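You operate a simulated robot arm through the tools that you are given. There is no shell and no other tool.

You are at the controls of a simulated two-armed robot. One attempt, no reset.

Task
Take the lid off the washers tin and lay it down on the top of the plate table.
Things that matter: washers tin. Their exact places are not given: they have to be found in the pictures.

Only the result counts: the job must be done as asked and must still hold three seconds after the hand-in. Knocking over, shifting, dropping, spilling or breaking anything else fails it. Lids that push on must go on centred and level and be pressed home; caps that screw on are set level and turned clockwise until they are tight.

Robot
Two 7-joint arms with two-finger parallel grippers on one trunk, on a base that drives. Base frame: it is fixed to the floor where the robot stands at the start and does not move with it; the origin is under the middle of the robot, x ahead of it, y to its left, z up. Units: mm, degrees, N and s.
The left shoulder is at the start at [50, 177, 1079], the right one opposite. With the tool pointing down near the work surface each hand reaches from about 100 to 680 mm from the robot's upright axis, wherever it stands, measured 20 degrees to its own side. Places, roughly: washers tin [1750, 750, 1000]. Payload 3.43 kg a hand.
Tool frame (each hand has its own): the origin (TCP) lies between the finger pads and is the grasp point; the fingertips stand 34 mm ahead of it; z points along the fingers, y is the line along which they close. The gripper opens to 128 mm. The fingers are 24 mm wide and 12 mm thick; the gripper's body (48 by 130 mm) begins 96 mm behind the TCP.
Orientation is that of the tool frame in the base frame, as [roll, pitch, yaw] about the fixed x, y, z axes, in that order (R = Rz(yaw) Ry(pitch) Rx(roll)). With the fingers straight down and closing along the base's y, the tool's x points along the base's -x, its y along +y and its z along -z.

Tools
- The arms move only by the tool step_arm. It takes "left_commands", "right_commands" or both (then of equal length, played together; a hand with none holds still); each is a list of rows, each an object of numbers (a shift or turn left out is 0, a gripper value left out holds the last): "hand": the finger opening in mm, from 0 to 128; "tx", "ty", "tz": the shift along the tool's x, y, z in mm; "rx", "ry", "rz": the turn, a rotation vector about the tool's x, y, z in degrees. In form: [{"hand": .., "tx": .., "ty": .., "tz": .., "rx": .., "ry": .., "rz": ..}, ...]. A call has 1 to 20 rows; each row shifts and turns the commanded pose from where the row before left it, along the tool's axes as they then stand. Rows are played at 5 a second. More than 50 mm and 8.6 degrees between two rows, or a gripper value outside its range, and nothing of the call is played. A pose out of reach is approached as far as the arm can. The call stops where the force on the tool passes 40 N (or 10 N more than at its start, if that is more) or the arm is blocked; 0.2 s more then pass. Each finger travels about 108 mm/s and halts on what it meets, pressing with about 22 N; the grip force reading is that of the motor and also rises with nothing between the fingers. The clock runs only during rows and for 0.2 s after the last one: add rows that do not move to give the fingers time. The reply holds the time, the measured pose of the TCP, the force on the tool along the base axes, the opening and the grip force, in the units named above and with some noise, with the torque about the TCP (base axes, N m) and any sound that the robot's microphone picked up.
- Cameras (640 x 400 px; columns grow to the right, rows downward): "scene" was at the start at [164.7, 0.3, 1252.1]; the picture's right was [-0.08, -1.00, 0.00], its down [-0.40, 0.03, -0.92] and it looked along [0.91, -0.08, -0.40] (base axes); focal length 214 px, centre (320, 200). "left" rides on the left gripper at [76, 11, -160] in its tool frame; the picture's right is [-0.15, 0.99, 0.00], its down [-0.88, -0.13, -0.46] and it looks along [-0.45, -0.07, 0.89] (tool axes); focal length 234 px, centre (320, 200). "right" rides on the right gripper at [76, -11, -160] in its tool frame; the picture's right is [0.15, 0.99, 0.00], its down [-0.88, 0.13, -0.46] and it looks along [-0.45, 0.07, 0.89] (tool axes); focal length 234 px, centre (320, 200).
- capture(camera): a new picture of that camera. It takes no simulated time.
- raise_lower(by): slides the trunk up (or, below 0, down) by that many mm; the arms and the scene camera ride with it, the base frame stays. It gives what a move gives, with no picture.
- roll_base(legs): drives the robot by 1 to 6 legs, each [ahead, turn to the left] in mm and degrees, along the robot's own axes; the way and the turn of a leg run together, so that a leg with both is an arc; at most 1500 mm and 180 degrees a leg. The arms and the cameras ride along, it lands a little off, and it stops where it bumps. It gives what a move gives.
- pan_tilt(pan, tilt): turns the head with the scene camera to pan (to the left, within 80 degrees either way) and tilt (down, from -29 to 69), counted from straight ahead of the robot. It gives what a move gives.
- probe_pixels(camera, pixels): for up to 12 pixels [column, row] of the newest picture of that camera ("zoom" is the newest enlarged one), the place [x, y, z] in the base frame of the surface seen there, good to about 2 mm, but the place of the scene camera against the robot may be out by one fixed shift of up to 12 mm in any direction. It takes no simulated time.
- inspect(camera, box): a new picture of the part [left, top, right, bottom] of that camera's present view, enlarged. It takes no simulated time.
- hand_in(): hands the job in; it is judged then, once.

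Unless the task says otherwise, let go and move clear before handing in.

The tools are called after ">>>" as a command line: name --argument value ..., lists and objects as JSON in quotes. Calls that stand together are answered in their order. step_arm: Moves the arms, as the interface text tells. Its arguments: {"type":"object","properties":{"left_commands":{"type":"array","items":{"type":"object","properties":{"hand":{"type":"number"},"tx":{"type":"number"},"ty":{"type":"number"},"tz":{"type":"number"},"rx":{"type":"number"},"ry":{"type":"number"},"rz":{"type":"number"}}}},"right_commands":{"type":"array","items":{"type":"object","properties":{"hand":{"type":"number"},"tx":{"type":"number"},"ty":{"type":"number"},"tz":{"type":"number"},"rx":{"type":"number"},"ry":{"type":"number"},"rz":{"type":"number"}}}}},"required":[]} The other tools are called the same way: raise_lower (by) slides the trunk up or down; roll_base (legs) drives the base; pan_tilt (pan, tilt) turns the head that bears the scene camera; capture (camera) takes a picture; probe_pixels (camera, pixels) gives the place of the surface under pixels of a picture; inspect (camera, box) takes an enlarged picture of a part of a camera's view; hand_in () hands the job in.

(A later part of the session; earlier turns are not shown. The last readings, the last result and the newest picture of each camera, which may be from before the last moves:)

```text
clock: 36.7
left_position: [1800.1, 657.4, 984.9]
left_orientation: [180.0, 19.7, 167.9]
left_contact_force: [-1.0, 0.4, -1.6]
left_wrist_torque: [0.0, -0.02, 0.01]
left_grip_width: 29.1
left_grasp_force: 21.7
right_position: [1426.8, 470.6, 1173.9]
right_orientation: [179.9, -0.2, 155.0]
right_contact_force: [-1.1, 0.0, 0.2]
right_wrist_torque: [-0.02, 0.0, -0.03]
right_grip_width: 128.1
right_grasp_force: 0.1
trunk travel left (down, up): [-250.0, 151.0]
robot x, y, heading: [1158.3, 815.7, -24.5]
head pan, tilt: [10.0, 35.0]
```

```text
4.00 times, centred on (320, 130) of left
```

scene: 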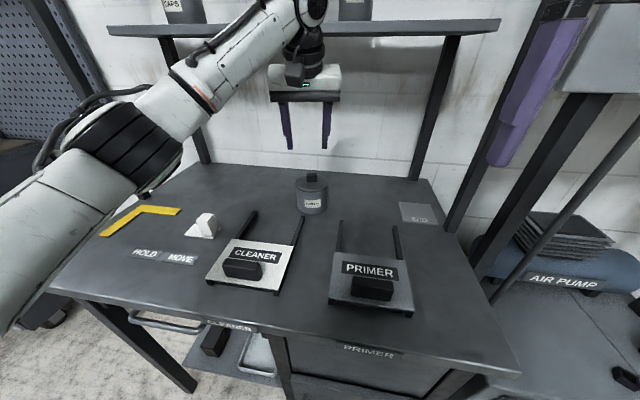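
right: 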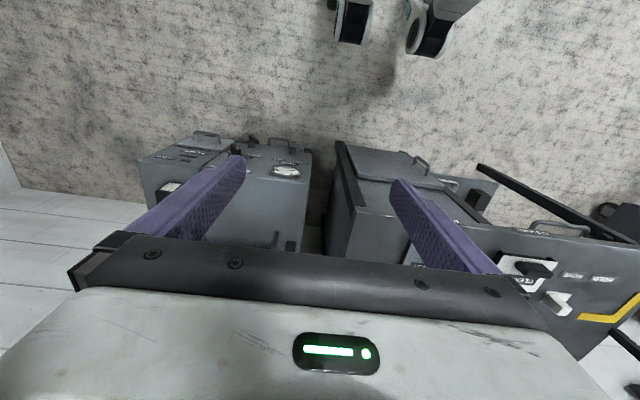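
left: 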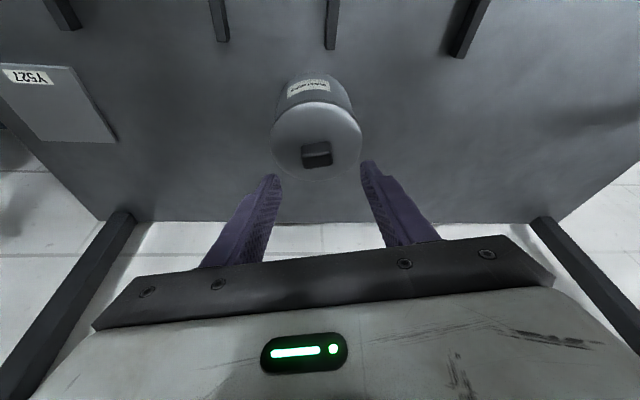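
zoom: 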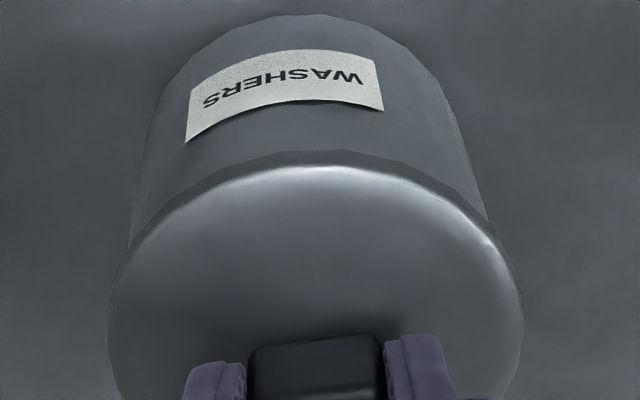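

The label and tin bottom both rose about 4 px with the lid, so the whole tin came up: the lid is stuck on and I need to hold the body with the right hand. First I'll set the tin back down gently, keeping the grip.

>>> step_arm --left_commands '[{"tx": 0.34, "tz": 0.94}, {"tx": 0.34, "tz": 0.94}, {"tx": 0.34, "tz": 0.94}, {"tx": 0.3, "tz": 0.8}, {}]'

>>> inspect --camera "scene" --box '[260, 120, 380, 220]'

```text
clock: 37.9
left_position: [1799.4, 657.9, 983.1]
left_orientation: [180.0, 19.6, 167.9]
left_contact_force: [1.2, -0.5, -1.6]
left_wrist_torque: [0.02, -0.02, 0.05]
left_grip_width: 28.9
left_grasp_force: 22.1
right_position: [1427.2, 470.1, 1174.5]
right_orientation: [-179.9, -0.1, 155.0]
right_contact_force: [0.5, 0.9, -0.5]
right_wrist_torque: [0.0, 0.0, 0.03]
right_grip_width: 128.0
right_grasp_force: 0.0
trunk travel left (down, up): [-250.0, 151.0]
robot x, y, heading: [1153.2, 818.7, -24.8]
head pan, tilt: [10.0, 35.0]
```

```text
4.00 times, centred on (320, 170) of scene
```

zoom: 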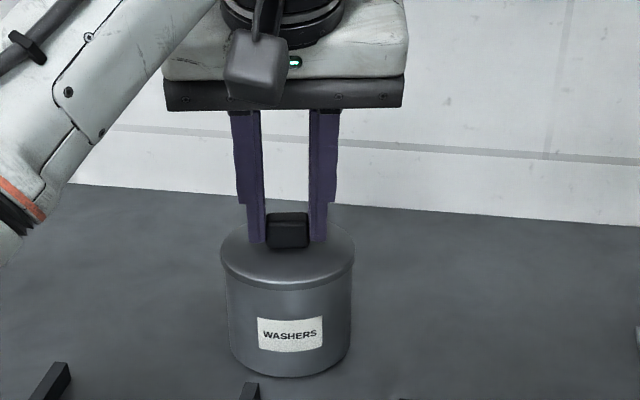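

The tin is nearly down (z 983.1 versus 981.6 at grip, 1.6 N still hanging). I'll lower another 1.5 mm and take a full view to check the arm's elbow.

>>> step_arm --left_commands '[{"tx": 0.17, "tz": 0.47}, {"tx": 0.17, "tz": 0.47}, {"tx": 0.17, "tz": 0.47}, {}]'

>>> capture --camera "scene"

>>> capture --camera "right"

>>> inspect --camera "scene" --box '[260, 120, 380, 220]'

```text
clock: 38.9
left_position: [1799.0, 657.9, 982.3]
left_orientation: [180.0, 19.9, 168.0]
left_contact_force: [1.1, 0.5, 6.1]
left_wrist_torque: [0.06, 0.03, -0.01]
left_grip_width: 29.0
left_grasp_force: 22.2
right_position: [1428.3, 471.5, 1175.4]
right_orientation: [180.0, -0.2, 155.0]
right_contact_force: [-0.8, 0.8, 0.1]
right_wrist_torque: [0.02, 0.01, -0.04]
right_grip_width: 128.3
right_grasp_force: 0.0
trunk travel left (down, up): [-250.0, 151.0]
robot x, y, heading: [1153.6, 817.4, -24.6]
head pan, tilt: [10.0, 35.0]
```

```text
taken
```

scene: 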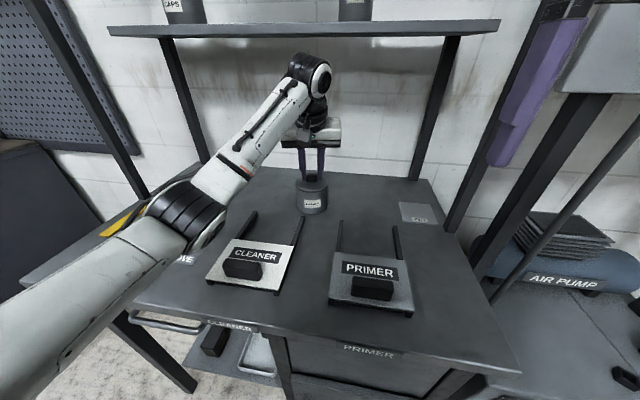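

```text
taken
```

right: 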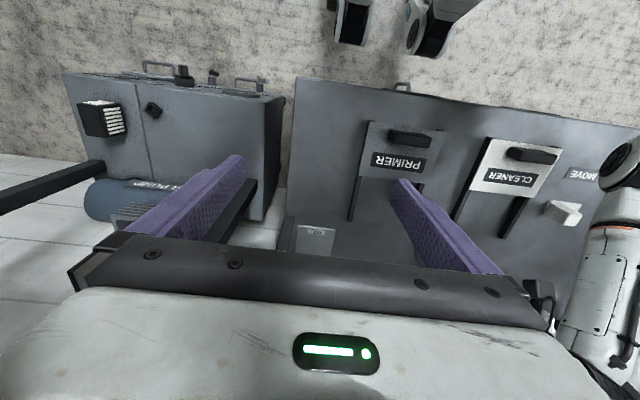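

```text
4.00 times, centred on (320, 170) of scene
```

zoom: 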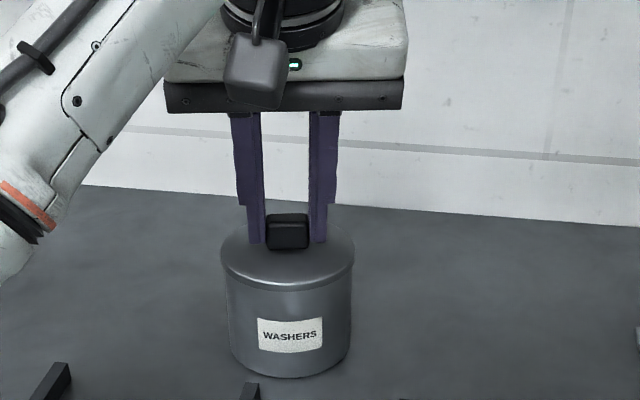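

The tin is firmly on the table again (6 N upward reaction). The left elbow at (185,215) hangs over the table; I'll check its height and the right-hand surroundings.

>>> probe_pixels --camera "scene" --pixels '[[185, 215], [190, 240], [215, 225], [130, 260], [200, 285], [250, 160], [300, 75], [60, 340]]'

>>> probe_pixels --camera "right" --pixels '[[353, 215], [500, 240], [405, 135], [530, 155], [315, 240], [570, 215], [600, 245], [585, 330]]'

```text
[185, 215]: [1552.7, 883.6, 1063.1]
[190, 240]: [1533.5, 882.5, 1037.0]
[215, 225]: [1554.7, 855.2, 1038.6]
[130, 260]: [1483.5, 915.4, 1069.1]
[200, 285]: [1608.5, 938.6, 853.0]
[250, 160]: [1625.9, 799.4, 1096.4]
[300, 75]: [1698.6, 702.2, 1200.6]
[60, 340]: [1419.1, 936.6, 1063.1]
```

```text
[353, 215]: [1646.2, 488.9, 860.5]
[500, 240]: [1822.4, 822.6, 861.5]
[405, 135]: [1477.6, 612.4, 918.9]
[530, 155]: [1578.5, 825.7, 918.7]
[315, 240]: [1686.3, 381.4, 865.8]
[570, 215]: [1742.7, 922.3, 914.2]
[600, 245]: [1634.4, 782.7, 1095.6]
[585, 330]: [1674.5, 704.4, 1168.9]
```

The left elbow is clear (lowest z≈1035) and the route for the right hand from the right front is open. I'll bring the right hand forward and turn it 45° to the left, then look.

>>> step_arm --right_commands '[{"tx": -24.9, "ty": 25.3, "tz": 13.5}, {"tx": -24.9, "ty": 25.3, "tz": 13.5}, {"tx": -24.9, "ty": 25.3, "tz": 13.5}, {"tx": -24.9, "ty": 25.3, "tz": 13.5}, {"rz": -7.5}, {"rz": -7.5}, {"rz": -7.5}, {"rz": -7.5}, {"rz": -7.5}, {"rz": -7.5}, {}]'

>>> capture --camera "scene"

>>> capture --camera "right"

```text
clock: 41.3
left_position: [1798.8, 657.5, 981.1]
left_orientation: [-179.9, 19.8, 167.9]
left_contact_force: [1.5, -0.8, 9.9]
left_wrist_torque: [-0.04, -0.17, 0.02]
left_grip_width: 28.9
left_grasp_force: 22.0
right_position: [1558.9, 521.4, 1120.6]
right_orientation: [179.9, -0.1, -159.8]
right_contact_force: [0.0, 0.6, -0.2]
right_wrist_torque: [0.0, -0.01, -0.01]
right_grip_width: 127.8
right_grasp_force: 0.0
trunk travel left (down, up): [-250.0, 151.0]
robot x, y, heading: [1155.9, 816.7, -24.6]
head pan, tilt: [10.0, 35.0]
```

```text
taken
```

scene: 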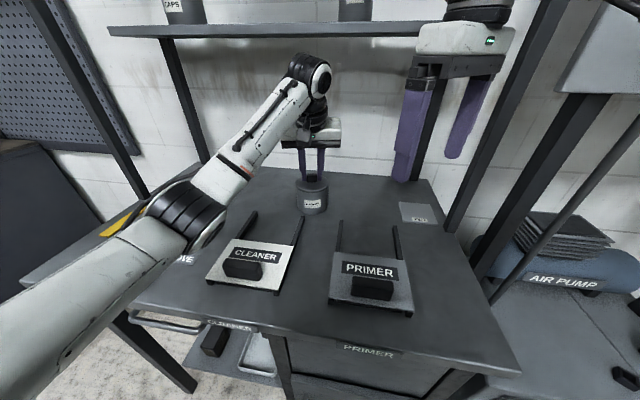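

```text
taken
```

right: 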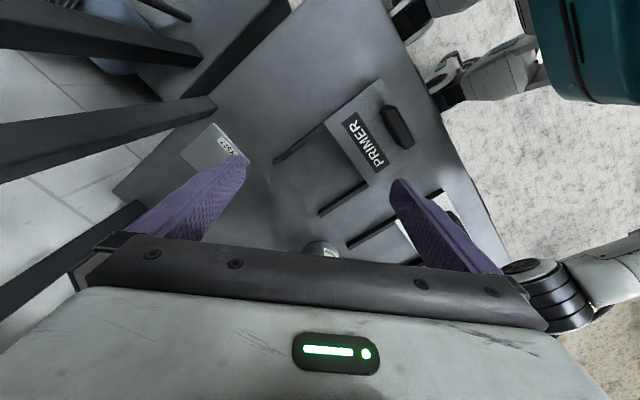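

The right hand is turned and the tin sits straight ahead of it at (320,248) in its own picture. I'll ease the left hand's downward push slightly and tilt the right hand 60° so its fingers point at the tin.

>>> step_arm --left_commands '[{"tx": -0.14, "tz": -0.38}, {}, {}, {}, {}, {}, {}, {}, {}]' --right_commands '[{"ry": -7.5}, {"ry": -7.5}, {"ry": -7.5}, {"ry": -7.5}, {"ry": -7.5}, {"ry": -7.5}, {"ry": -7.5}, {"ry": -7.5}, {}]'

>>> capture --camera "scene"

>>> capture --camera "right"

```text
clock: 43.3
left_position: [1798.5, 658.5, 981.0]
left_orientation: [180.0, 19.8, 167.9]
left_contact_force: [1.7, 0.5, 8.4]
left_wrist_torque: [0.0, -0.14, 0.02]
left_grip_width: 28.9
left_grasp_force: 22.3
right_position: [1559.3, 519.7, 1120.0]
right_orientation: [179.8, 60.0, -160.1]
right_contact_force: [0.3, -0.3, 0.0]
right_wrist_torque: [0.03, 0.0, -0.01]
right_grip_width: 128.2
right_grasp_force: 0.0
trunk travel left (down, up): [-250.0, 151.0]
robot x, y, heading: [1155.9, 820.2, -24.5]
head pan, tilt: [10.0, 35.0]
```

```text
taken
```

scene: 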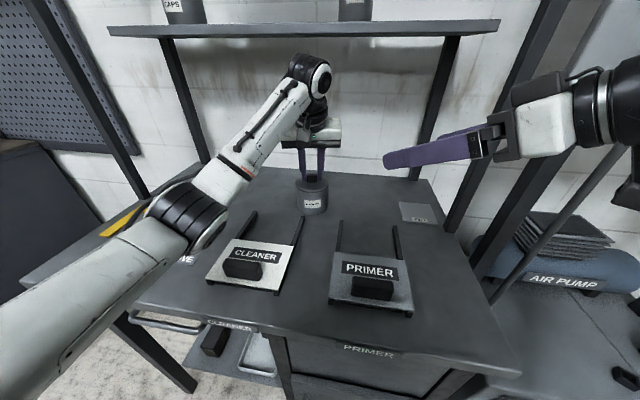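

```text
taken
```

right: 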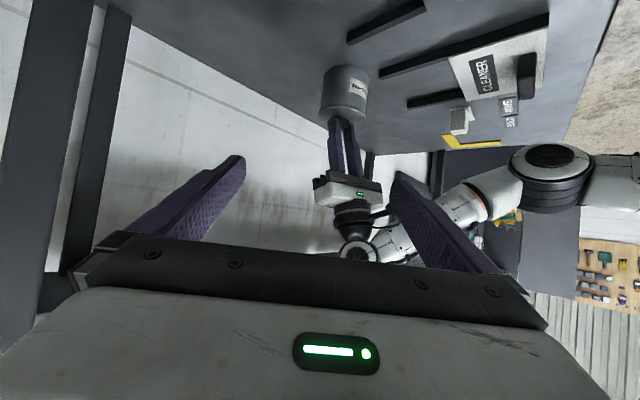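

The tilt worked; the right fingers now point toward the tin at (345,95) in its picture. I'll lower the hand first, then advance to about 170 mm short of the tin.

>>> step_arm --right_commands '[{"tx": 39.5, "tz": 22.8}, {"tx": 39.5, "tz": 22.8}, {"tx": 39.6, "tz": 22.9}, {"tx": -16.6, "ty": 10.7, "tz": 28.8}, {"tx": -16.6, "ty": 10.7, "tz": 28.8}, {"tx": -16.6, "ty": 10.7, "tz": 28.8}, {"tx": -16.7, "ty": 10.7, "tz": 28.8}, {}]'

>>> capture --camera "scene"

>>> capture --camera "right"

>>> inspect --camera "right" --box '[240, 40, 400, 140]'

```text
clock: 45.1
left_position: [1797.6, 658.8, 981.7]
left_orientation: [179.9, 19.9, 167.9]
left_contact_force: [0.2, -0.3, 6.3]
left_wrist_torque: [-0.01, 0.02, 0.02]
left_grip_width: 28.9
left_grasp_force: 21.7
right_position: [1668.8, 605.3, 982.3]
right_orientation: [179.9, 59.9, -160.1]
right_contact_force: [0.1, -0.4, 0.6]
right_wrist_torque: [0.01, 0.0, -0.01]
right_grip_width: 127.9
right_grasp_force: 0.0
trunk travel left (down, up): [-250.0, 151.0]
robot x, y, heading: [1152.9, 816.5, -24.6]
head pan, tilt: [10.0, 35.0]
```

```text
taken
```

scene: 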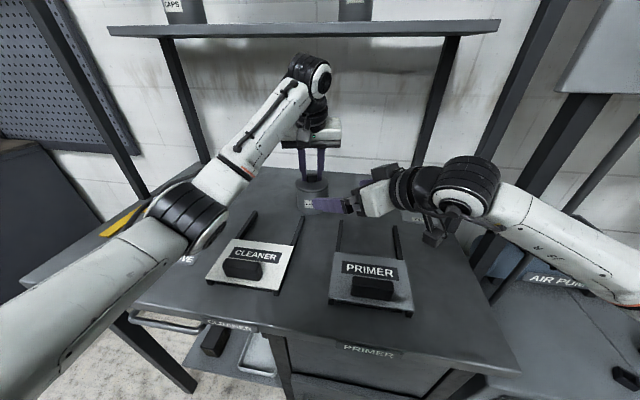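

```text
taken
```

right: 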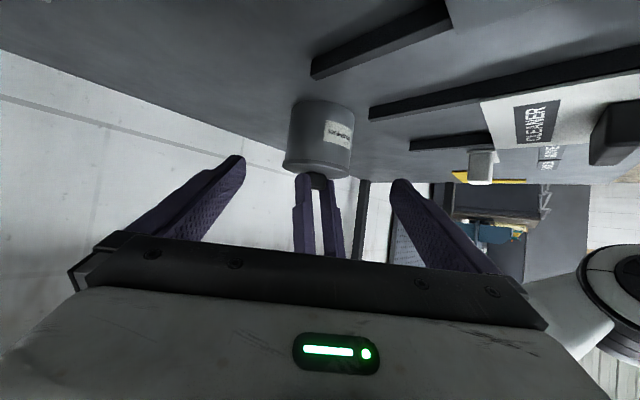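

```text
4.00 times, centred on (320, 90) of right
```

zoom: 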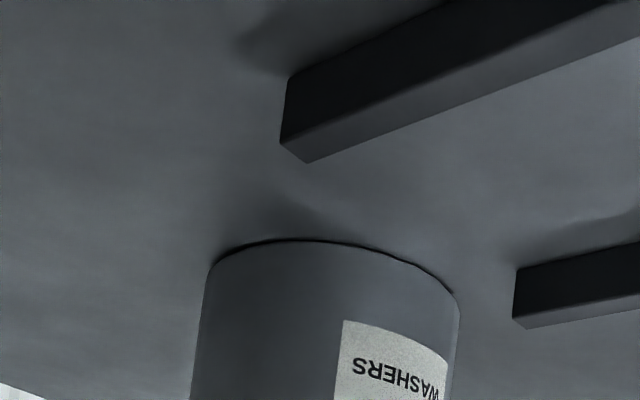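

The tin is centred between the open right fingers, label side toward the right of the picture. I'll probe the body and lid rim from this camera to get diameter, rim height and centre.

>>> inspect --camera "right" --box '[240, 90, 400, 190]'

>>> probe_pixels --camera "zoom" --pixels '[[200, 120], [225, 120], [260, 150], [300, 160], [345, 170], [400, 200], [440, 200], [300, 200], [300, 240], [300, 280], [300, 310], [300, 60]]'

```text
4.00 times, centred on (320, 140) of right
```

zoom: 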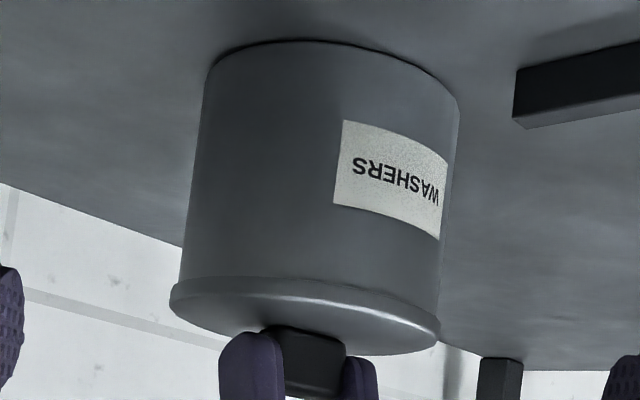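

```text
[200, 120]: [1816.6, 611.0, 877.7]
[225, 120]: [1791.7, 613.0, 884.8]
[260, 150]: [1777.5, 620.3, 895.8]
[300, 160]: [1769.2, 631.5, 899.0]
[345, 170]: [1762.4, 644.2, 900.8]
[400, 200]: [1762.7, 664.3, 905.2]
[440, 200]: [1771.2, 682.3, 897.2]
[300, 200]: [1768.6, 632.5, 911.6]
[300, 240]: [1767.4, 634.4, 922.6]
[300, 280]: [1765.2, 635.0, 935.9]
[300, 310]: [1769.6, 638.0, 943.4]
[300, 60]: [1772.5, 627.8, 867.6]
```

The body is a cylinder of radius about 44.5 mm centred at [1806,655], the rim starting near z 934. The target lies exactly 168 mm ahead along the right tool's z, so I'll move straight in with the fingers open.

>>> step_arm --right_commands '[{"tz": 28}, {"tz": 28}, {"tz": 28}, {"tz": 28}, {"tz": 28, "tx": -0.4}, {"tz": 28, "tx": -0.4}, {}]'

>>> capture --camera "scene"

>>> capture --camera "right"

>>> inspect --camera "scene" --box '[240, 130, 420, 240]'

```text
clock: 46.7
left_position: [1798.8, 657.5, 980.4]
left_orientation: [-179.9, 19.8, 167.9]
left_contact_force: [-0.8, 0.5, 6.0]
left_wrist_torque: [-0.02, 0.04, -0.01]
left_grip_width: 29.0
left_grasp_force: 21.5
right_position: [1806.2, 658.3, 899.4]
right_orientation: [179.8, 59.9, -160.1]
right_contact_force: [-0.2, -0.9, -0.3]
right_wrist_torque: [0.01, -0.03, -0.01]
right_grip_width: 127.8
right_grasp_force: 0.0
trunk travel left (down, up): [-250.0, 151.0]
robot x, y, heading: [1157.0, 816.4, -24.7]
head pan, tilt: [10.0, 35.0]
```

```text
taken
```

scene: 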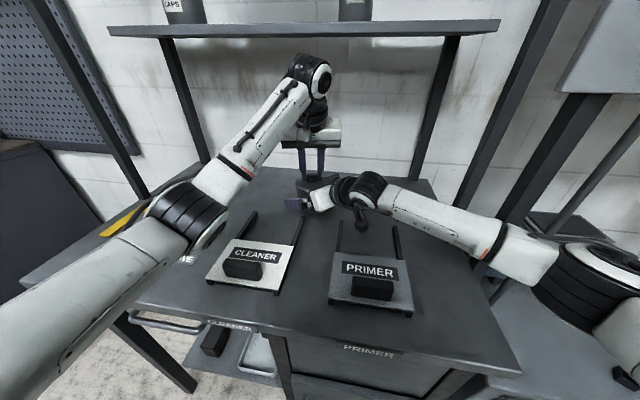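

```text
taken
```

right: 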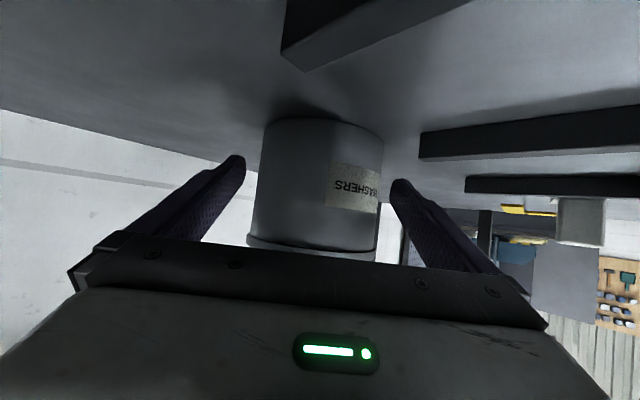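

```text
3.56 times, centred on (330, 185) of scene
```

zoom: 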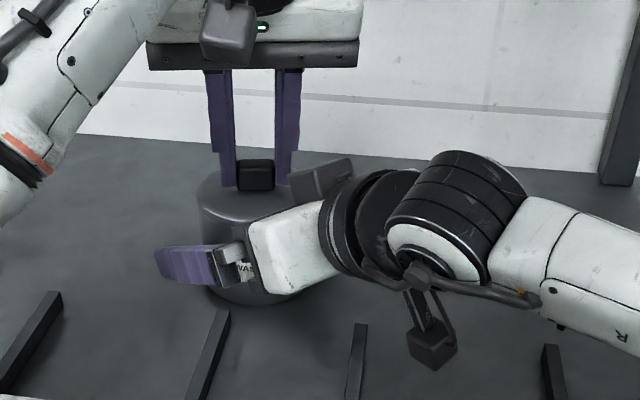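

The right fingers now straddle the tin body. I'll probe the tin edges from the right camera to check centring before closing.

>>> probe_pixels --camera "right" --pixels '[[262, 190], [275, 200], [290, 200], [310, 205], [330, 210], [350, 205], [365, 205], [375, 205], [238, 175], [402, 195], [300, 160], [360, 240]]'

>>> inspect --camera "right" --box '[200, 110, 440, 260]'

```text
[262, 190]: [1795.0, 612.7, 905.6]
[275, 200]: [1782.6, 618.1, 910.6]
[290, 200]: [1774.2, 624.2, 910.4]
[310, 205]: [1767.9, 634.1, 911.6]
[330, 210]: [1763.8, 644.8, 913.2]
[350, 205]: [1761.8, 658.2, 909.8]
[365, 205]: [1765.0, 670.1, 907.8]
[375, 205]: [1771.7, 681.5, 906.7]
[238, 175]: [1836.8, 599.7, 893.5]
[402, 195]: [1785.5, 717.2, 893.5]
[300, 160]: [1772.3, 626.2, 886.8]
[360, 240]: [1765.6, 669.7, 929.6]
```

```text
2.67 times, centred on (320, 185) of right
```

zoom: 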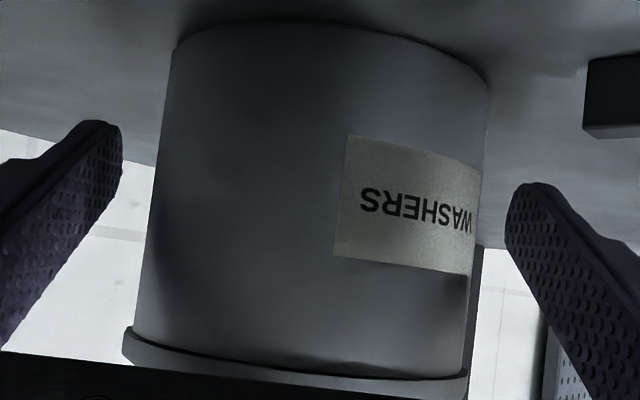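

The tin centre fits [1806,656], about 1 mm off the tool's centreline. I'll correct by 1 mm and close the right gripper slowly on the body.

>>> step_arm --right_commands '[{"ty": -1.0, "hand": 110}, {"hand": 98}, {"hand": 94}, {"hand": 91}, {"hand": 89}, {"hand": 87}, {"hand": 80}, {"hand": 70}, {}]'

>>> inspect --camera "right" --box '[200, 110, 440, 260]'

>>> inspect --camera "scene" --box '[240, 130, 420, 240]'

```text
clock: 48.7
left_position: [1799.5, 657.6, 981.1]
left_orientation: [180.0, 19.8, 167.9]
left_contact_force: [-1.1, 0.3, 5.2]
left_wrist_torque: [0.07, 0.06, 0.09]
left_grip_width: 29.2
left_grasp_force: 21.7
right_position: [1806.1, 655.9, 898.9]
right_orientation: [179.8, 59.9, -160.2]
right_contact_force: [0.3, -2.3, 1.5]
right_wrist_torque: [-0.29, -0.08, -0.1]
right_grip_width: 86.8
right_grasp_force: 22.5
trunk travel left (down, up): [-250.0, 151.0]
robot x, y, heading: [1153.1, 817.6, -24.7]
head pan, tilt: [10.0, 35.0]
```

```text
2.67 times, centred on (320, 185) of right
```

zoom: 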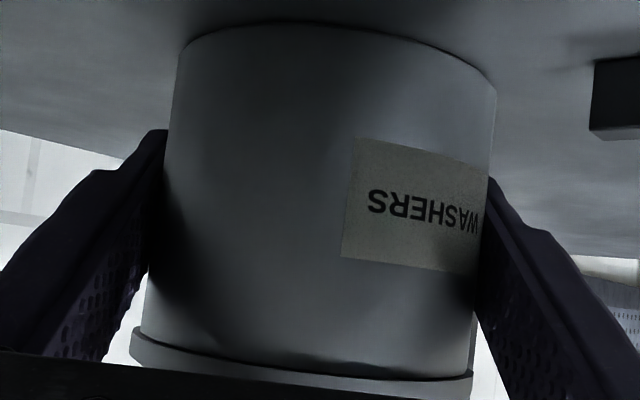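

```text
3.56 times, centred on (330, 185) of scene
```

zoom: 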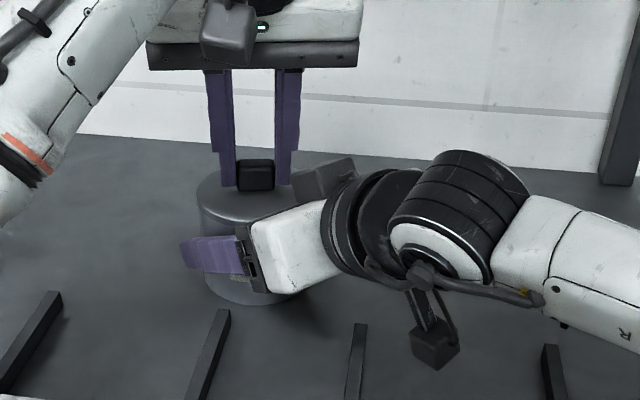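

Both hands have hold: body at 86.8 mm with 22.5 N, knob at 29 mm. Now I'll pull the lid up slowly with the left hand, 5 mm in 1 mm steps.

>>> step_arm --left_commands '[{"tx": -0.34, "tz": -0.94}, {"tx": -0.34, "tz": -0.94}, {"tx": -0.34, "tz": -0.94}, {"tx": -0.34, "tz": -0.94}, {"tx": -0.34, "tz": -0.94}, {}]'

>>> inspect --camera "scene" --box '[240, 130, 420, 240]'

>>> inspect --camera "left" --box '[220, 80, 420, 205]'

>>> inspect --camera "right" --box '[200, 110, 440, 260]'

```text
clock: 50.1
left_position: [1798.3, 657.9, 985.6]
left_orientation: [-180.0, 19.8, 168.0]
left_contact_force: [-0.2, 0.3, -0.7]
left_wrist_torque: [0.0, 0.01, 0.03]
left_grip_width: 28.8
left_grasp_force: 22.0
right_position: [1807.4, 656.9, 900.1]
right_orientation: [179.7, 59.9, -160.2]
right_contact_force: [0.9, -0.2, 2.9]
right_wrist_torque: [-0.15, -0.12, 0.0]
right_grip_width: 87.0
right_grasp_force: 21.6
trunk travel left (down, up): [-250.0, 151.0]
robot x, y, heading: [1155.0, 816.3, -24.8]
head pan, tilt: [10.0, 35.0]
heard: snap
```

```text
3.56 times, centred on (330, 185) of scene
```

zoom: 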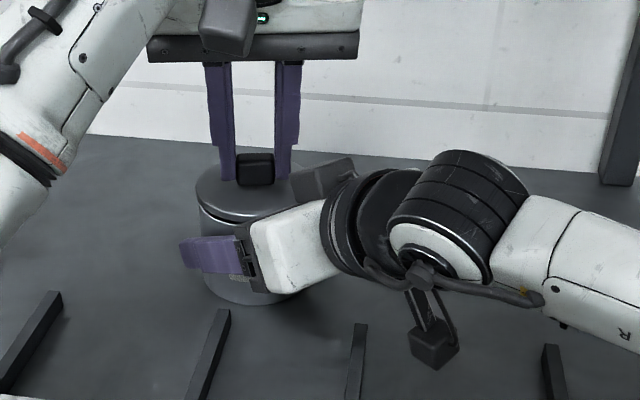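

```text
3.20 times, centred on (320, 142) of left
```

zoom: 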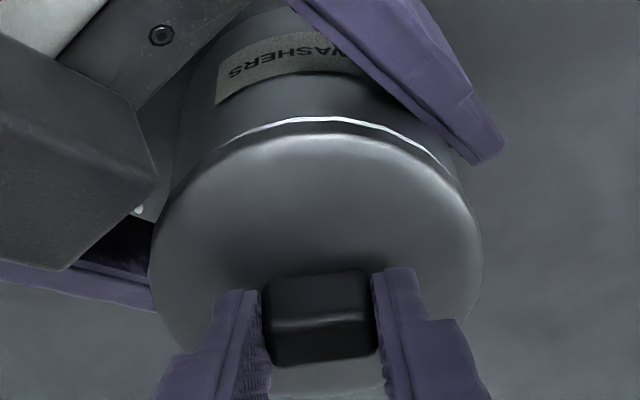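

```text
2.67 times, centred on (320, 185) of right
```

zoom: 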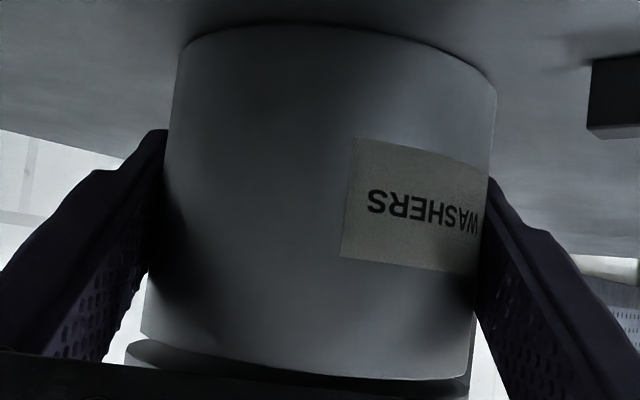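

A snap was heard and a gap now shows under the lid's rim, while the tin stayed put. I'll lift the lid straight up another 60 mm.

>>> step_arm --left_commands '[{"tx": -1.7, "tz": -4.7}, {"tx": -3.37, "tz": -9.4}, {"tx": -3.37, "tz": -9.4}, {"tx": -3.37, "tz": -9.4}, {"tx": -3.37, "tz": -9.4}, {"tx": -3.37, "tz": -9.4}, {"tx": -1.7, "tz": -4.7}, {}]'

>>> capture --camera "scene"

>>> inspect --camera "scene" --box '[240, 110, 420, 240]'

>>> capture --camera "left"

```text
clock: 51.9
left_position: [1798.6, 657.3, 1046.2]
left_orientation: [180.0, 19.7, 167.8]
left_contact_force: [1.1, 0.1, -1.1]
left_wrist_torque: [0.0, -0.01, 0.0]
left_grip_width: 28.8
left_grasp_force: 22.1
right_position: [1807.5, 655.9, 900.8]
right_orientation: [179.6, 59.9, -160.1]
right_contact_force: [-0.9, 1.4, 3.8]
right_wrist_torque: [-0.12, -0.11, 0.02]
right_grip_width: 86.8
right_grasp_force: 22.1
trunk travel left (down, up): [-250.0, 151.0]
robot x, y, heading: [1156.5, 819.5, -24.5]
head pan, tilt: [10.0, 35.0]
```

```text
taken
```

scene: 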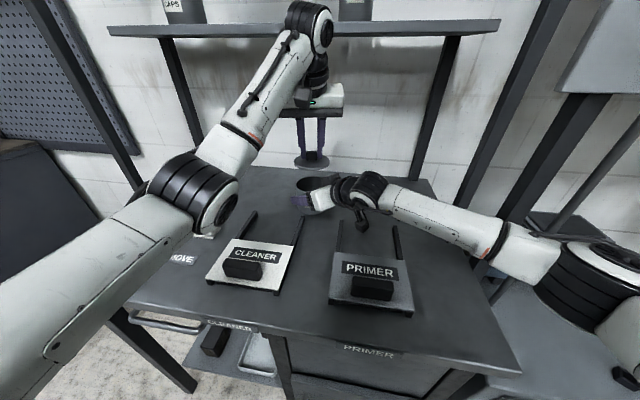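

```text
3.08 times, centred on (330, 175) of scene
```

zoom: 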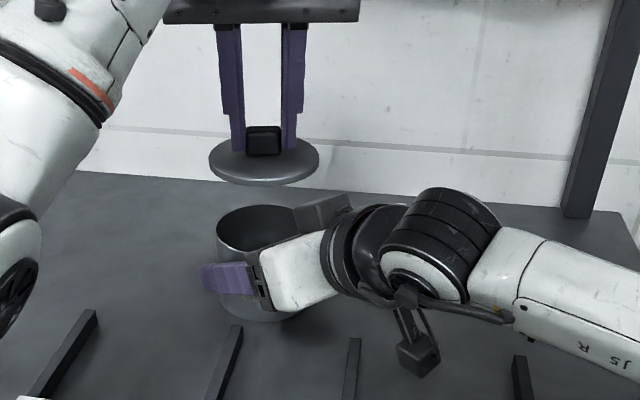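

```text
taken
```

left: 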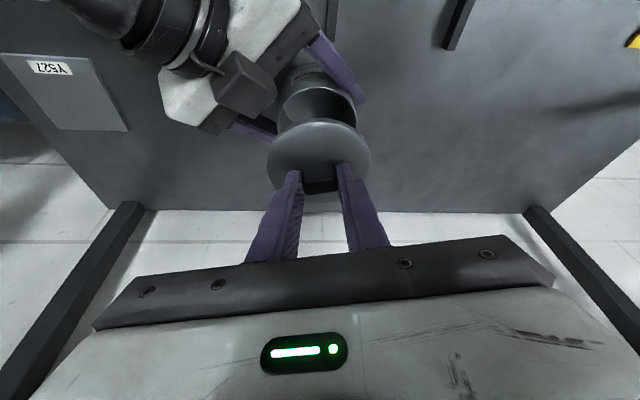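

The lid hangs free well above the open tin, and the tin stands upright. I'll open the right hand gently and back it straight out along its own axis.

>>> step_arm --right_commands '[{"hand": 88}, {"hand": 92}, {"hand": 100}, {"hand": 128}, {}, {"tz": -28}, {"tz": -28}, {"tz": -28}, {"tz": -28}, {"tz": -28}, {"tz": -28}, {}]'

>>> capture --camera "scene"

>>> capture --camera "right"

```text
clock: 54.5
left_position: [1797.8, 656.7, 1045.3]
left_orientation: [-179.9, 19.6, 167.9]
left_contact_force: [0.1, 0.1, -0.7]
left_wrist_torque: [0.0, -0.01, 0.01]
left_grip_width: 29.2
left_grasp_force: 22.1
right_position: [1671.6, 603.7, 984.4]
right_orientation: [179.7, 59.9, -160.1]
right_contact_force: [0.1, 0.0, 0.1]
right_wrist_torque: [0.01, 0.0, -0.01]
right_grip_width: 128.0
right_grasp_force: 0.0
trunk travel left (down, up): [-250.0, 151.0]
robot x, y, heading: [1153.0, 816.3, -24.8]
head pan, tilt: [10.0, 35.0]
```

```text
taken
```

scene: 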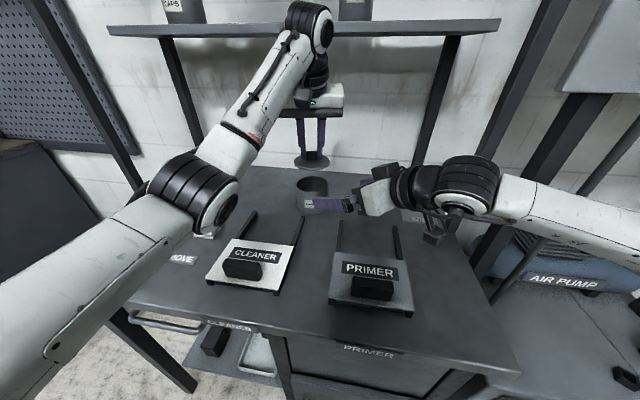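

```text
taken
```

right: 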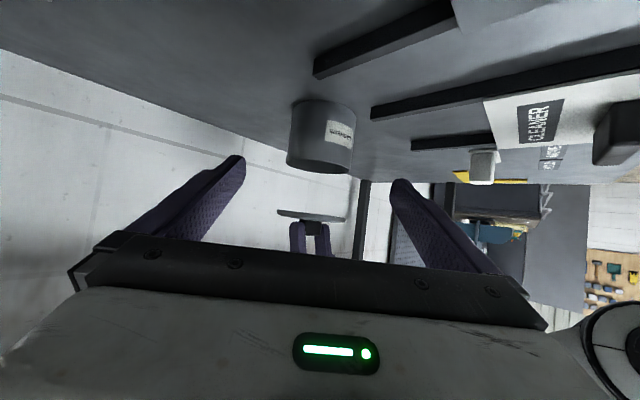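

The tin stands still at (312,195) with the right hand clear of it. I'll retrace the right hand to its earlier spot back and up.

>>> step_arm --right_commands '[{"tx": 16.6, "ty": -10.7, "tz": -28.8}, {"tx": 16.6, "ty": -10.7, "tz": -28.8}, {"tx": 16.6, "ty": -10.7, "tz": -28.8}, {"tx": 16.7, "ty": -10.7, "tz": -28.8}, {"tx": -39.5, "tz": -22.8}, {"tx": -39.5, "tz": -22.8}, {"tx": -39.6, "tz": -22.9}, {}]'

>>> capture --camera "scene"

>>> inspect --camera "scene" --box '[180, 130, 440, 290]'

>>> capture --camera "left"

```text
clock: 56.3
left_position: [1799.1, 656.7, 1044.8]
left_orientation: [-180.0, 19.7, 167.9]
left_contact_force: [-0.4, 0.4, -0.6]
left_wrist_torque: [0.0, -0.03, -0.02]
left_grip_width: 28.9
left_grasp_force: 22.1
right_position: [1561.1, 520.5, 1120.3]
right_orientation: [179.6, 59.9, -160.1]
right_contact_force: [-0.1, 0.2, -0.2]
right_wrist_torque: [0.02, -0.02, 0.0]
right_grip_width: 128.2
right_grasp_force: 0.1
trunk travel left (down, up): [-250.0, 151.0]
robot x, y, heading: [1157.5, 818.7, -24.9]
head pan, tilt: [10.0, 35.0]
```

```text
taken
```

scene: 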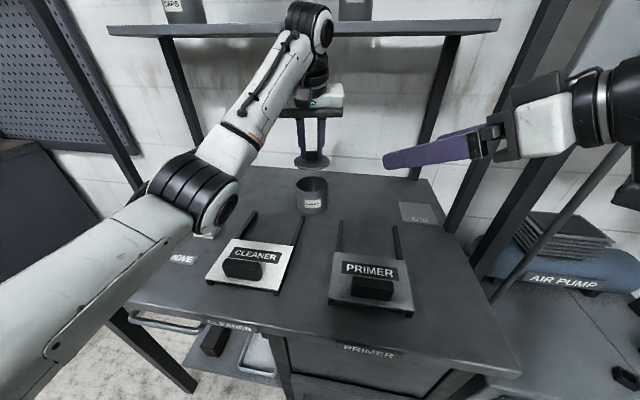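

```text
2.46 times, centred on (310, 210) of scene
```

zoom: 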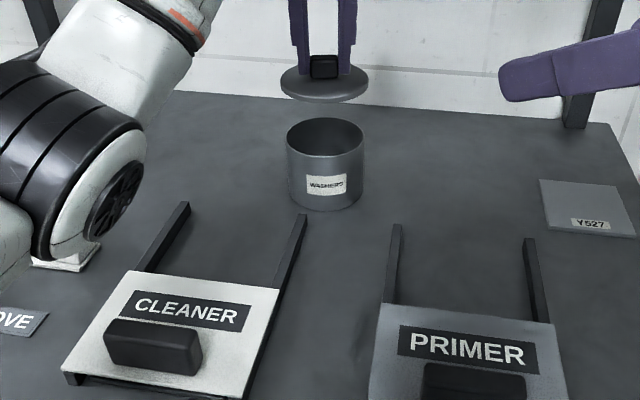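

```text
taken
```

left: 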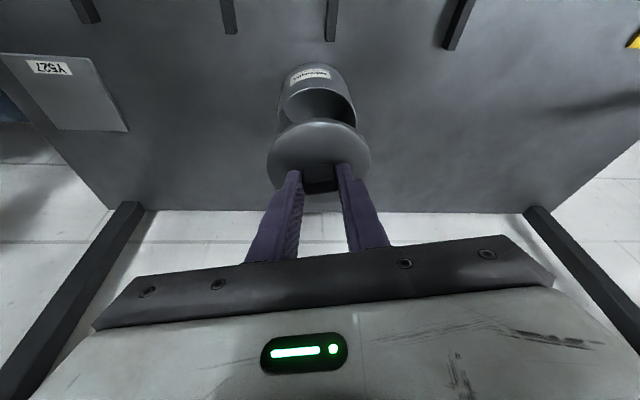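

The tin is upright and open and the table left of it is empty. I'll probe the rail ends and the candidate landing spot from the left camera.

>>> probe_pixels --camera "left" --pixels '[[330, 39], [450, 49], [228, 38], [420, 120], [440, 150], [400, 110], [380, 80], [460, 110], [320, 125], [275, 150], [365, 150], [305, 75]]'

>>> probe_pixels --camera "scene" --pixels '[[215, 215], [190, 245], [225, 205], [170, 180], [320, 30], [250, 110], [290, 45], [303, 90]]'

```text
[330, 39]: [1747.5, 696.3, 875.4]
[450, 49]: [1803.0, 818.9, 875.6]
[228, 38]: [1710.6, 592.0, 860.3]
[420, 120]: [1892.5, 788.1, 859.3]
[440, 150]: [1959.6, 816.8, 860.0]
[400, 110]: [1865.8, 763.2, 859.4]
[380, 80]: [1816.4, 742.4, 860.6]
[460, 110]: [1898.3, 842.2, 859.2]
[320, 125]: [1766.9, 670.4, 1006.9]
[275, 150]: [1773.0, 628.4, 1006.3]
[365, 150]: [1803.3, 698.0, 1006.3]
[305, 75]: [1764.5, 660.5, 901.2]
```

```text
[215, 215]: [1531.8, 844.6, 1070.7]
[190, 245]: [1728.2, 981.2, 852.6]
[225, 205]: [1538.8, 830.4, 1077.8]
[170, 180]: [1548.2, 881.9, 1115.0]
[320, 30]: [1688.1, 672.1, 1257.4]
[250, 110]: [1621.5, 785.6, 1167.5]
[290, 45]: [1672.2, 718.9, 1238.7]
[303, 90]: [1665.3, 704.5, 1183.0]
```

The spot around [1880,772] is clear: table z≈860, nearest rail end [1803,819], about 45 mm free of the tin. I'll raise the trunk 100 mm so the left elbow stays well above the plates, then carry the lid there at height.

>>> raise_lower --by 100

>>> step_arm --left_commands '[{"tx": -14.3, "ty": 43, "tz": 5.1}, {"tx": -14.3, "ty": 43, "tz": 5.1}, {"tx": -14.2, "ty": 42.9, "tz": 5.1}, {}]'

>>> capture --camera "scene"

>>> capture --camera "left"

```text
clock: 57.6
left_position: [1798.4, 656.0, 1144.6]
left_orientation: [180.0, 19.7, 167.9]
left_contact_force: [0.0, 0.5, -1.2]
left_wrist_torque: [-0.01, 0.02, -0.03]
left_grip_width: 28.9
left_grasp_force: 21.7
right_position: [1560.5, 521.2, 1219.9]
right_orientation: [179.6, 59.9, -160.2]
right_contact_force: [-0.1, -0.3, -0.3]
right_wrist_torque: [-0.03, 0.01, -0.04]
right_grip_width: 128.1
right_grasp_force: 0.0
trunk travel left (down, up): [-350.0, 51.0]
robot x, y, heading: [1154.6, 818.1, -24.5]
head pan, tilt: [10.0, 35.0]
```

```text
clock: 58.6
left_position: [1869.5, 774.1, 1144.2]
left_orientation: [179.9, 19.7, 167.9]
left_contact_force: [-0.5, -0.4, 0.4]
left_wrist_torque: [0.02, 0.01, -0.02]
left_grip_width: 29.0
left_grasp_force: 22.4
right_position: [1560.5, 519.9, 1219.6]
right_orientation: [179.7, 59.9, -160.2]
right_contact_force: [-0.3, 0.6, -1.4]
right_wrist_torque: [0.02, 0.02, -0.01]
right_grip_width: 128.1
right_grasp_force: 0.1
trunk travel left (down, up): [-350.0, 51.0]
robot x, y, heading: [1153.4, 821.6, -24.4]
head pan, tilt: [10.0, 35.0]
```

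```text
taken
```

scene: 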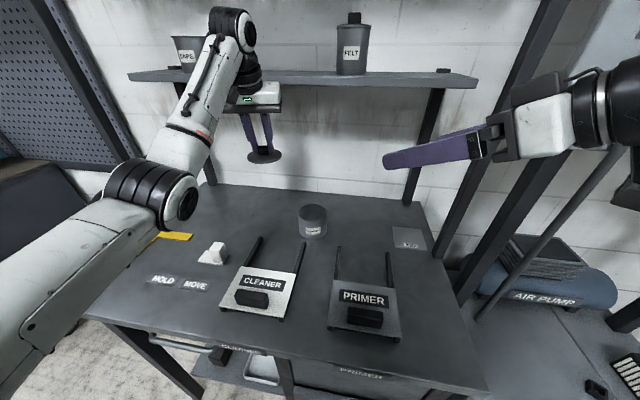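

```text
taken
```

left: 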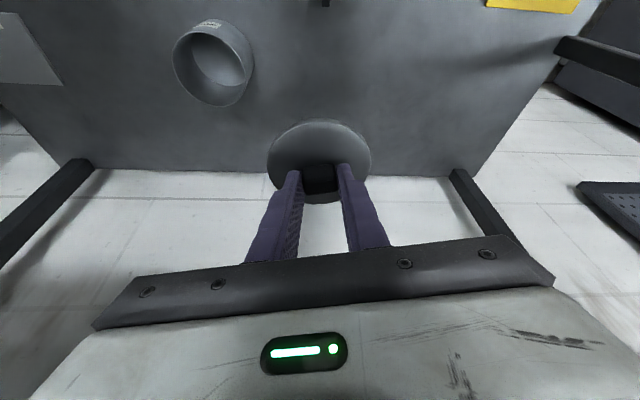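

The lid hangs over the free area (scene (265,157)) with no contact. I'll lower it straight down by 190 mm and check again.

>>> step_arm --left_commands '[{"tx": 12.8, "tz": 35.8}, {"tx": 12.8, "tz": 35.8}, {"tx": 12.8, "tz": 35.8}, {"tx": 12.8, "tz": 35.8}, {"tx": 12.8, "tz": 35.7}, {}]'

>>> capture --camera "scene"

>>> capture --camera "left"

>>> inspect --camera "scene" --box '[180, 160, 360, 272]'

```text
clock: 60.0
left_position: [1870.4, 773.6, 955.9]
left_orientation: [-180.0, 19.7, 167.8]
left_contact_force: [0.1, -0.6, -1.0]
left_wrist_torque: [0.03, 0.02, -0.02]
left_grip_width: 29.0
left_grasp_force: 22.1
right_position: [1560.6, 521.4, 1219.7]
right_orientation: [179.7, 59.8, -160.2]
right_contact_force: [0.0, -0.7, 0.6]
right_wrist_torque: [0.01, 0.02, -0.02]
right_grip_width: 128.1
right_grasp_force: 0.1
trunk travel left (down, up): [-350.0, 51.0]
robot x, y, heading: [1156.5, 817.4, -24.7]
head pan, tilt: [10.0, 35.0]
```

```text
taken
```

scene: 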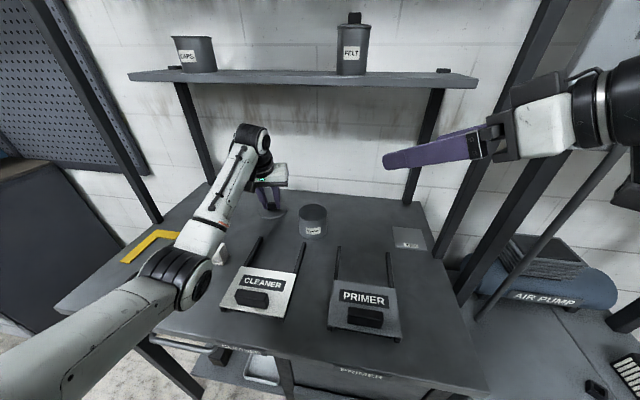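

```text
taken
```

left: 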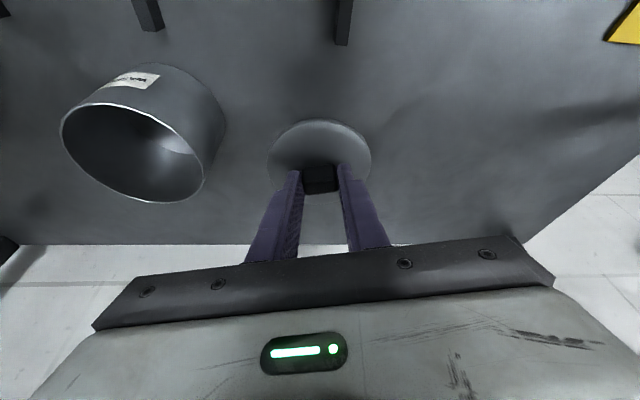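

```text
3.56 times, centred on (270, 216) of scene
```

zoom: 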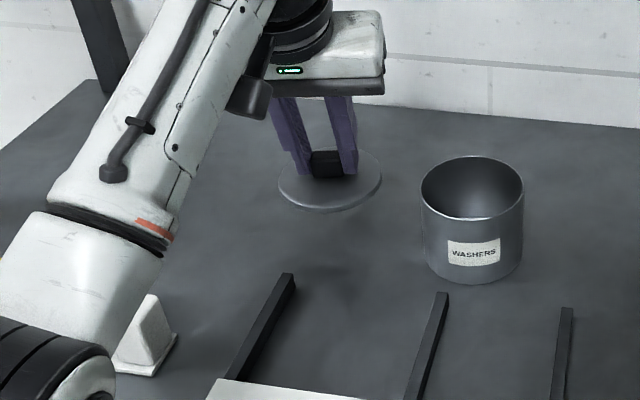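

The lid hangs level about 48 mm above the table, clear of tin and rails. I'll check the elbow's clearance over the white block at (217,255) before the final lowering.

>>> probe_pixels --camera "scene" --pixels '[[195, 285], [180, 300], [155, 262], [218, 252], [200, 240], [210, 205], [160, 310], [255, 300]]'

>>> inspect --camera "scene" --box '[100, 220, 260, 320]'

```text
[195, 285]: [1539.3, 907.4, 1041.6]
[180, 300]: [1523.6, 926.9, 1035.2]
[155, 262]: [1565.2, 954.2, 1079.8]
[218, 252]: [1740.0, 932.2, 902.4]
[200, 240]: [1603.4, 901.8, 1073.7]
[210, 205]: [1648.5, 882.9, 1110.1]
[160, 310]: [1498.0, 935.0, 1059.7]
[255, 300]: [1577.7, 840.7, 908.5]
```

```text
4.00 times, centred on (180, 270) of scene
```

zoom: 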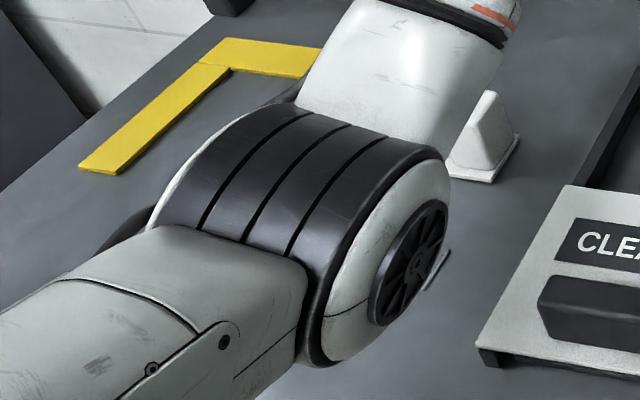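

The elbow is at z≈1040 with nothing tall beneath it. I'll lower 40 mm, then check the gap.

>>> step_arm --left_commands '[{"tx": 4.5, "tz": 12.6}, {"tx": 4.5, "tz": 12.6}, {"tx": 4.5, "tz": 12.5}, {}]'

>>> inspect --camera "scene" --box '[220, 170, 360, 258]'

>>> inspect --camera "left" --box '[220, 80, 420, 205]'

```text
clock: 61.0
left_position: [1871.7, 773.3, 915.2]
left_orientation: [-180.0, 19.7, 167.9]
left_contact_force: [0.2, -0.4, 0.2]
left_wrist_torque: [-0.01, 0.03, 0.01]
left_grip_width: 29.0
left_grasp_force: 22.1
right_position: [1561.0, 520.7, 1219.5]
right_orientation: [179.7, 59.8, -160.2]
right_contact_force: [0.1, -0.1, -0.4]
right_wrist_torque: [-0.01, -0.01, -0.01]
right_grip_width: 128.0
right_grasp_force: 0.0
trunk travel left (down, up): [-350.0, 51.0]
robot x, y, heading: [1155.7, 817.3, -24.5]
head pan, tilt: [10.0, 35.0]
```

```text
4.55 times, centred on (290, 214) of scene
```

zoom: 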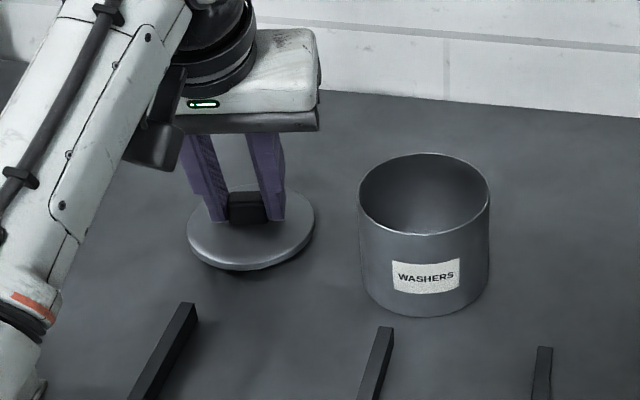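

```text
3.20 times, centred on (320, 142) of left
```

zoom: 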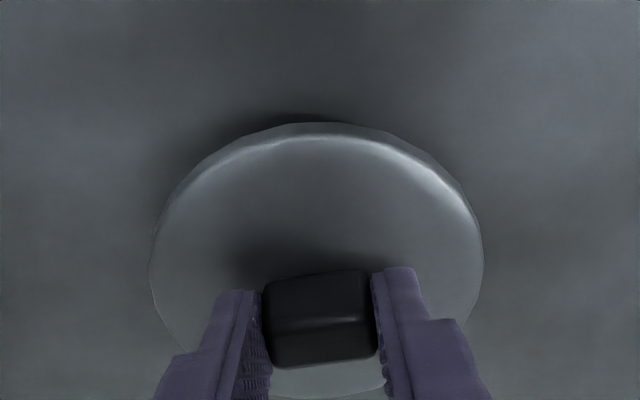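

The lid is a few millimetres above the table with a thin shadow under its near edge. I'll lower in 1 mm steps watching the force.

>>> step_arm --left_commands '[{"tx": 0.34, "tz": 0.94}, {"tx": 0.34, "tz": 0.94}, {"tx": 0.34, "tz": 0.94}, {"tx": 0.34, "tz": 0.94}, {"tx": 0.34, "tz": 0.94}, {}]'

>>> inspect --camera "left" --box '[220, 80, 420, 205]'

```text
clock: 62.4
left_position: [1871.2, 774.7, 910.5]
left_orientation: [180.0, 19.6, 167.9]
left_contact_force: [0.2, 0.1, 0.3]
left_wrist_torque: [0.0, -0.03, -0.01]
left_grip_width: 29.0
left_grasp_force: 22.6
right_position: [1559.6, 520.2, 1220.6]
right_orientation: [179.7, 59.9, -160.2]
right_contact_force: [-0.2, 0.4, -0.3]
right_wrist_torque: [-0.01, 0.0, -0.01]
right_grip_width: 128.2
right_grasp_force: 0.0
trunk travel left (down, up): [-350.0, 51.0]
robot x, y, heading: [1150.6, 819.1, -24.6]
head pan, tilt: [10.0, 35.0]
```

```text
3.20 times, centred on (320, 142) of left
```

zoom: 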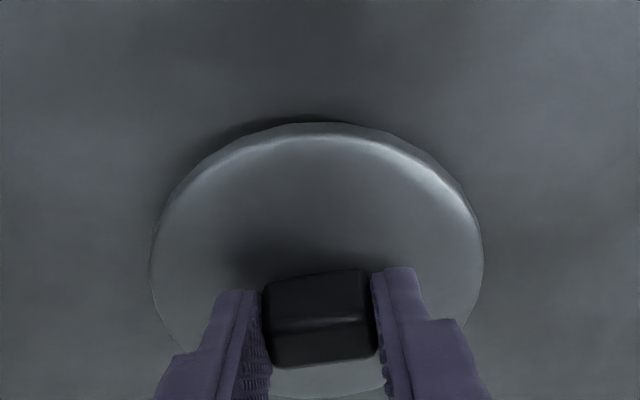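

No contact yet (0.3 N) at TCP z 910.5, and the shadow is narrowing. I'll go down a few more half-millimetre steps.

>>> step_arm --left_commands '[{"tx": 0.17, "tz": 0.47}, {"tx": 0.17, "tz": 0.47}, {"tx": 0.17, "tz": 0.47}, {"tx": 0.17, "tz": 0.47}, {"tx": 0.17, "tz": 0.47}, {"tx": 0.17, "tz": 0.47}, {}]'

>>> inspect --camera "left" --box '[220, 80, 420, 205]'

```text
clock: 64.0
left_position: [1870.1, 775.3, 907.0]
left_orientation: [180.0, 19.7, 167.9]
left_contact_force: [-0.1, 0.5, -1.4]
left_wrist_torque: [-0.02, -0.02, 0.0]
left_grip_width: 29.3
left_grasp_force: 22.1
right_position: [1560.2, 520.8, 1219.0]
right_orientation: [179.7, 59.9, -160.2]
right_contact_force: [-0.6, -0.8, -0.3]
right_wrist_torque: [0.04, -0.02, 0.02]
right_grip_width: 127.8
right_grasp_force: 0.1
trunk travel left (down, up): [-350.0, 51.0]
robot x, y, heading: [1154.3, 817.6, -24.7]
head pan, tilt: [10.0, 35.0]
```

```text
3.20 times, centred on (320, 142) of left
```

zoom: 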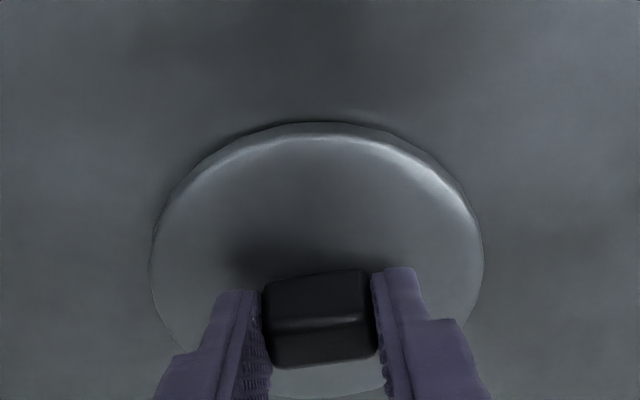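

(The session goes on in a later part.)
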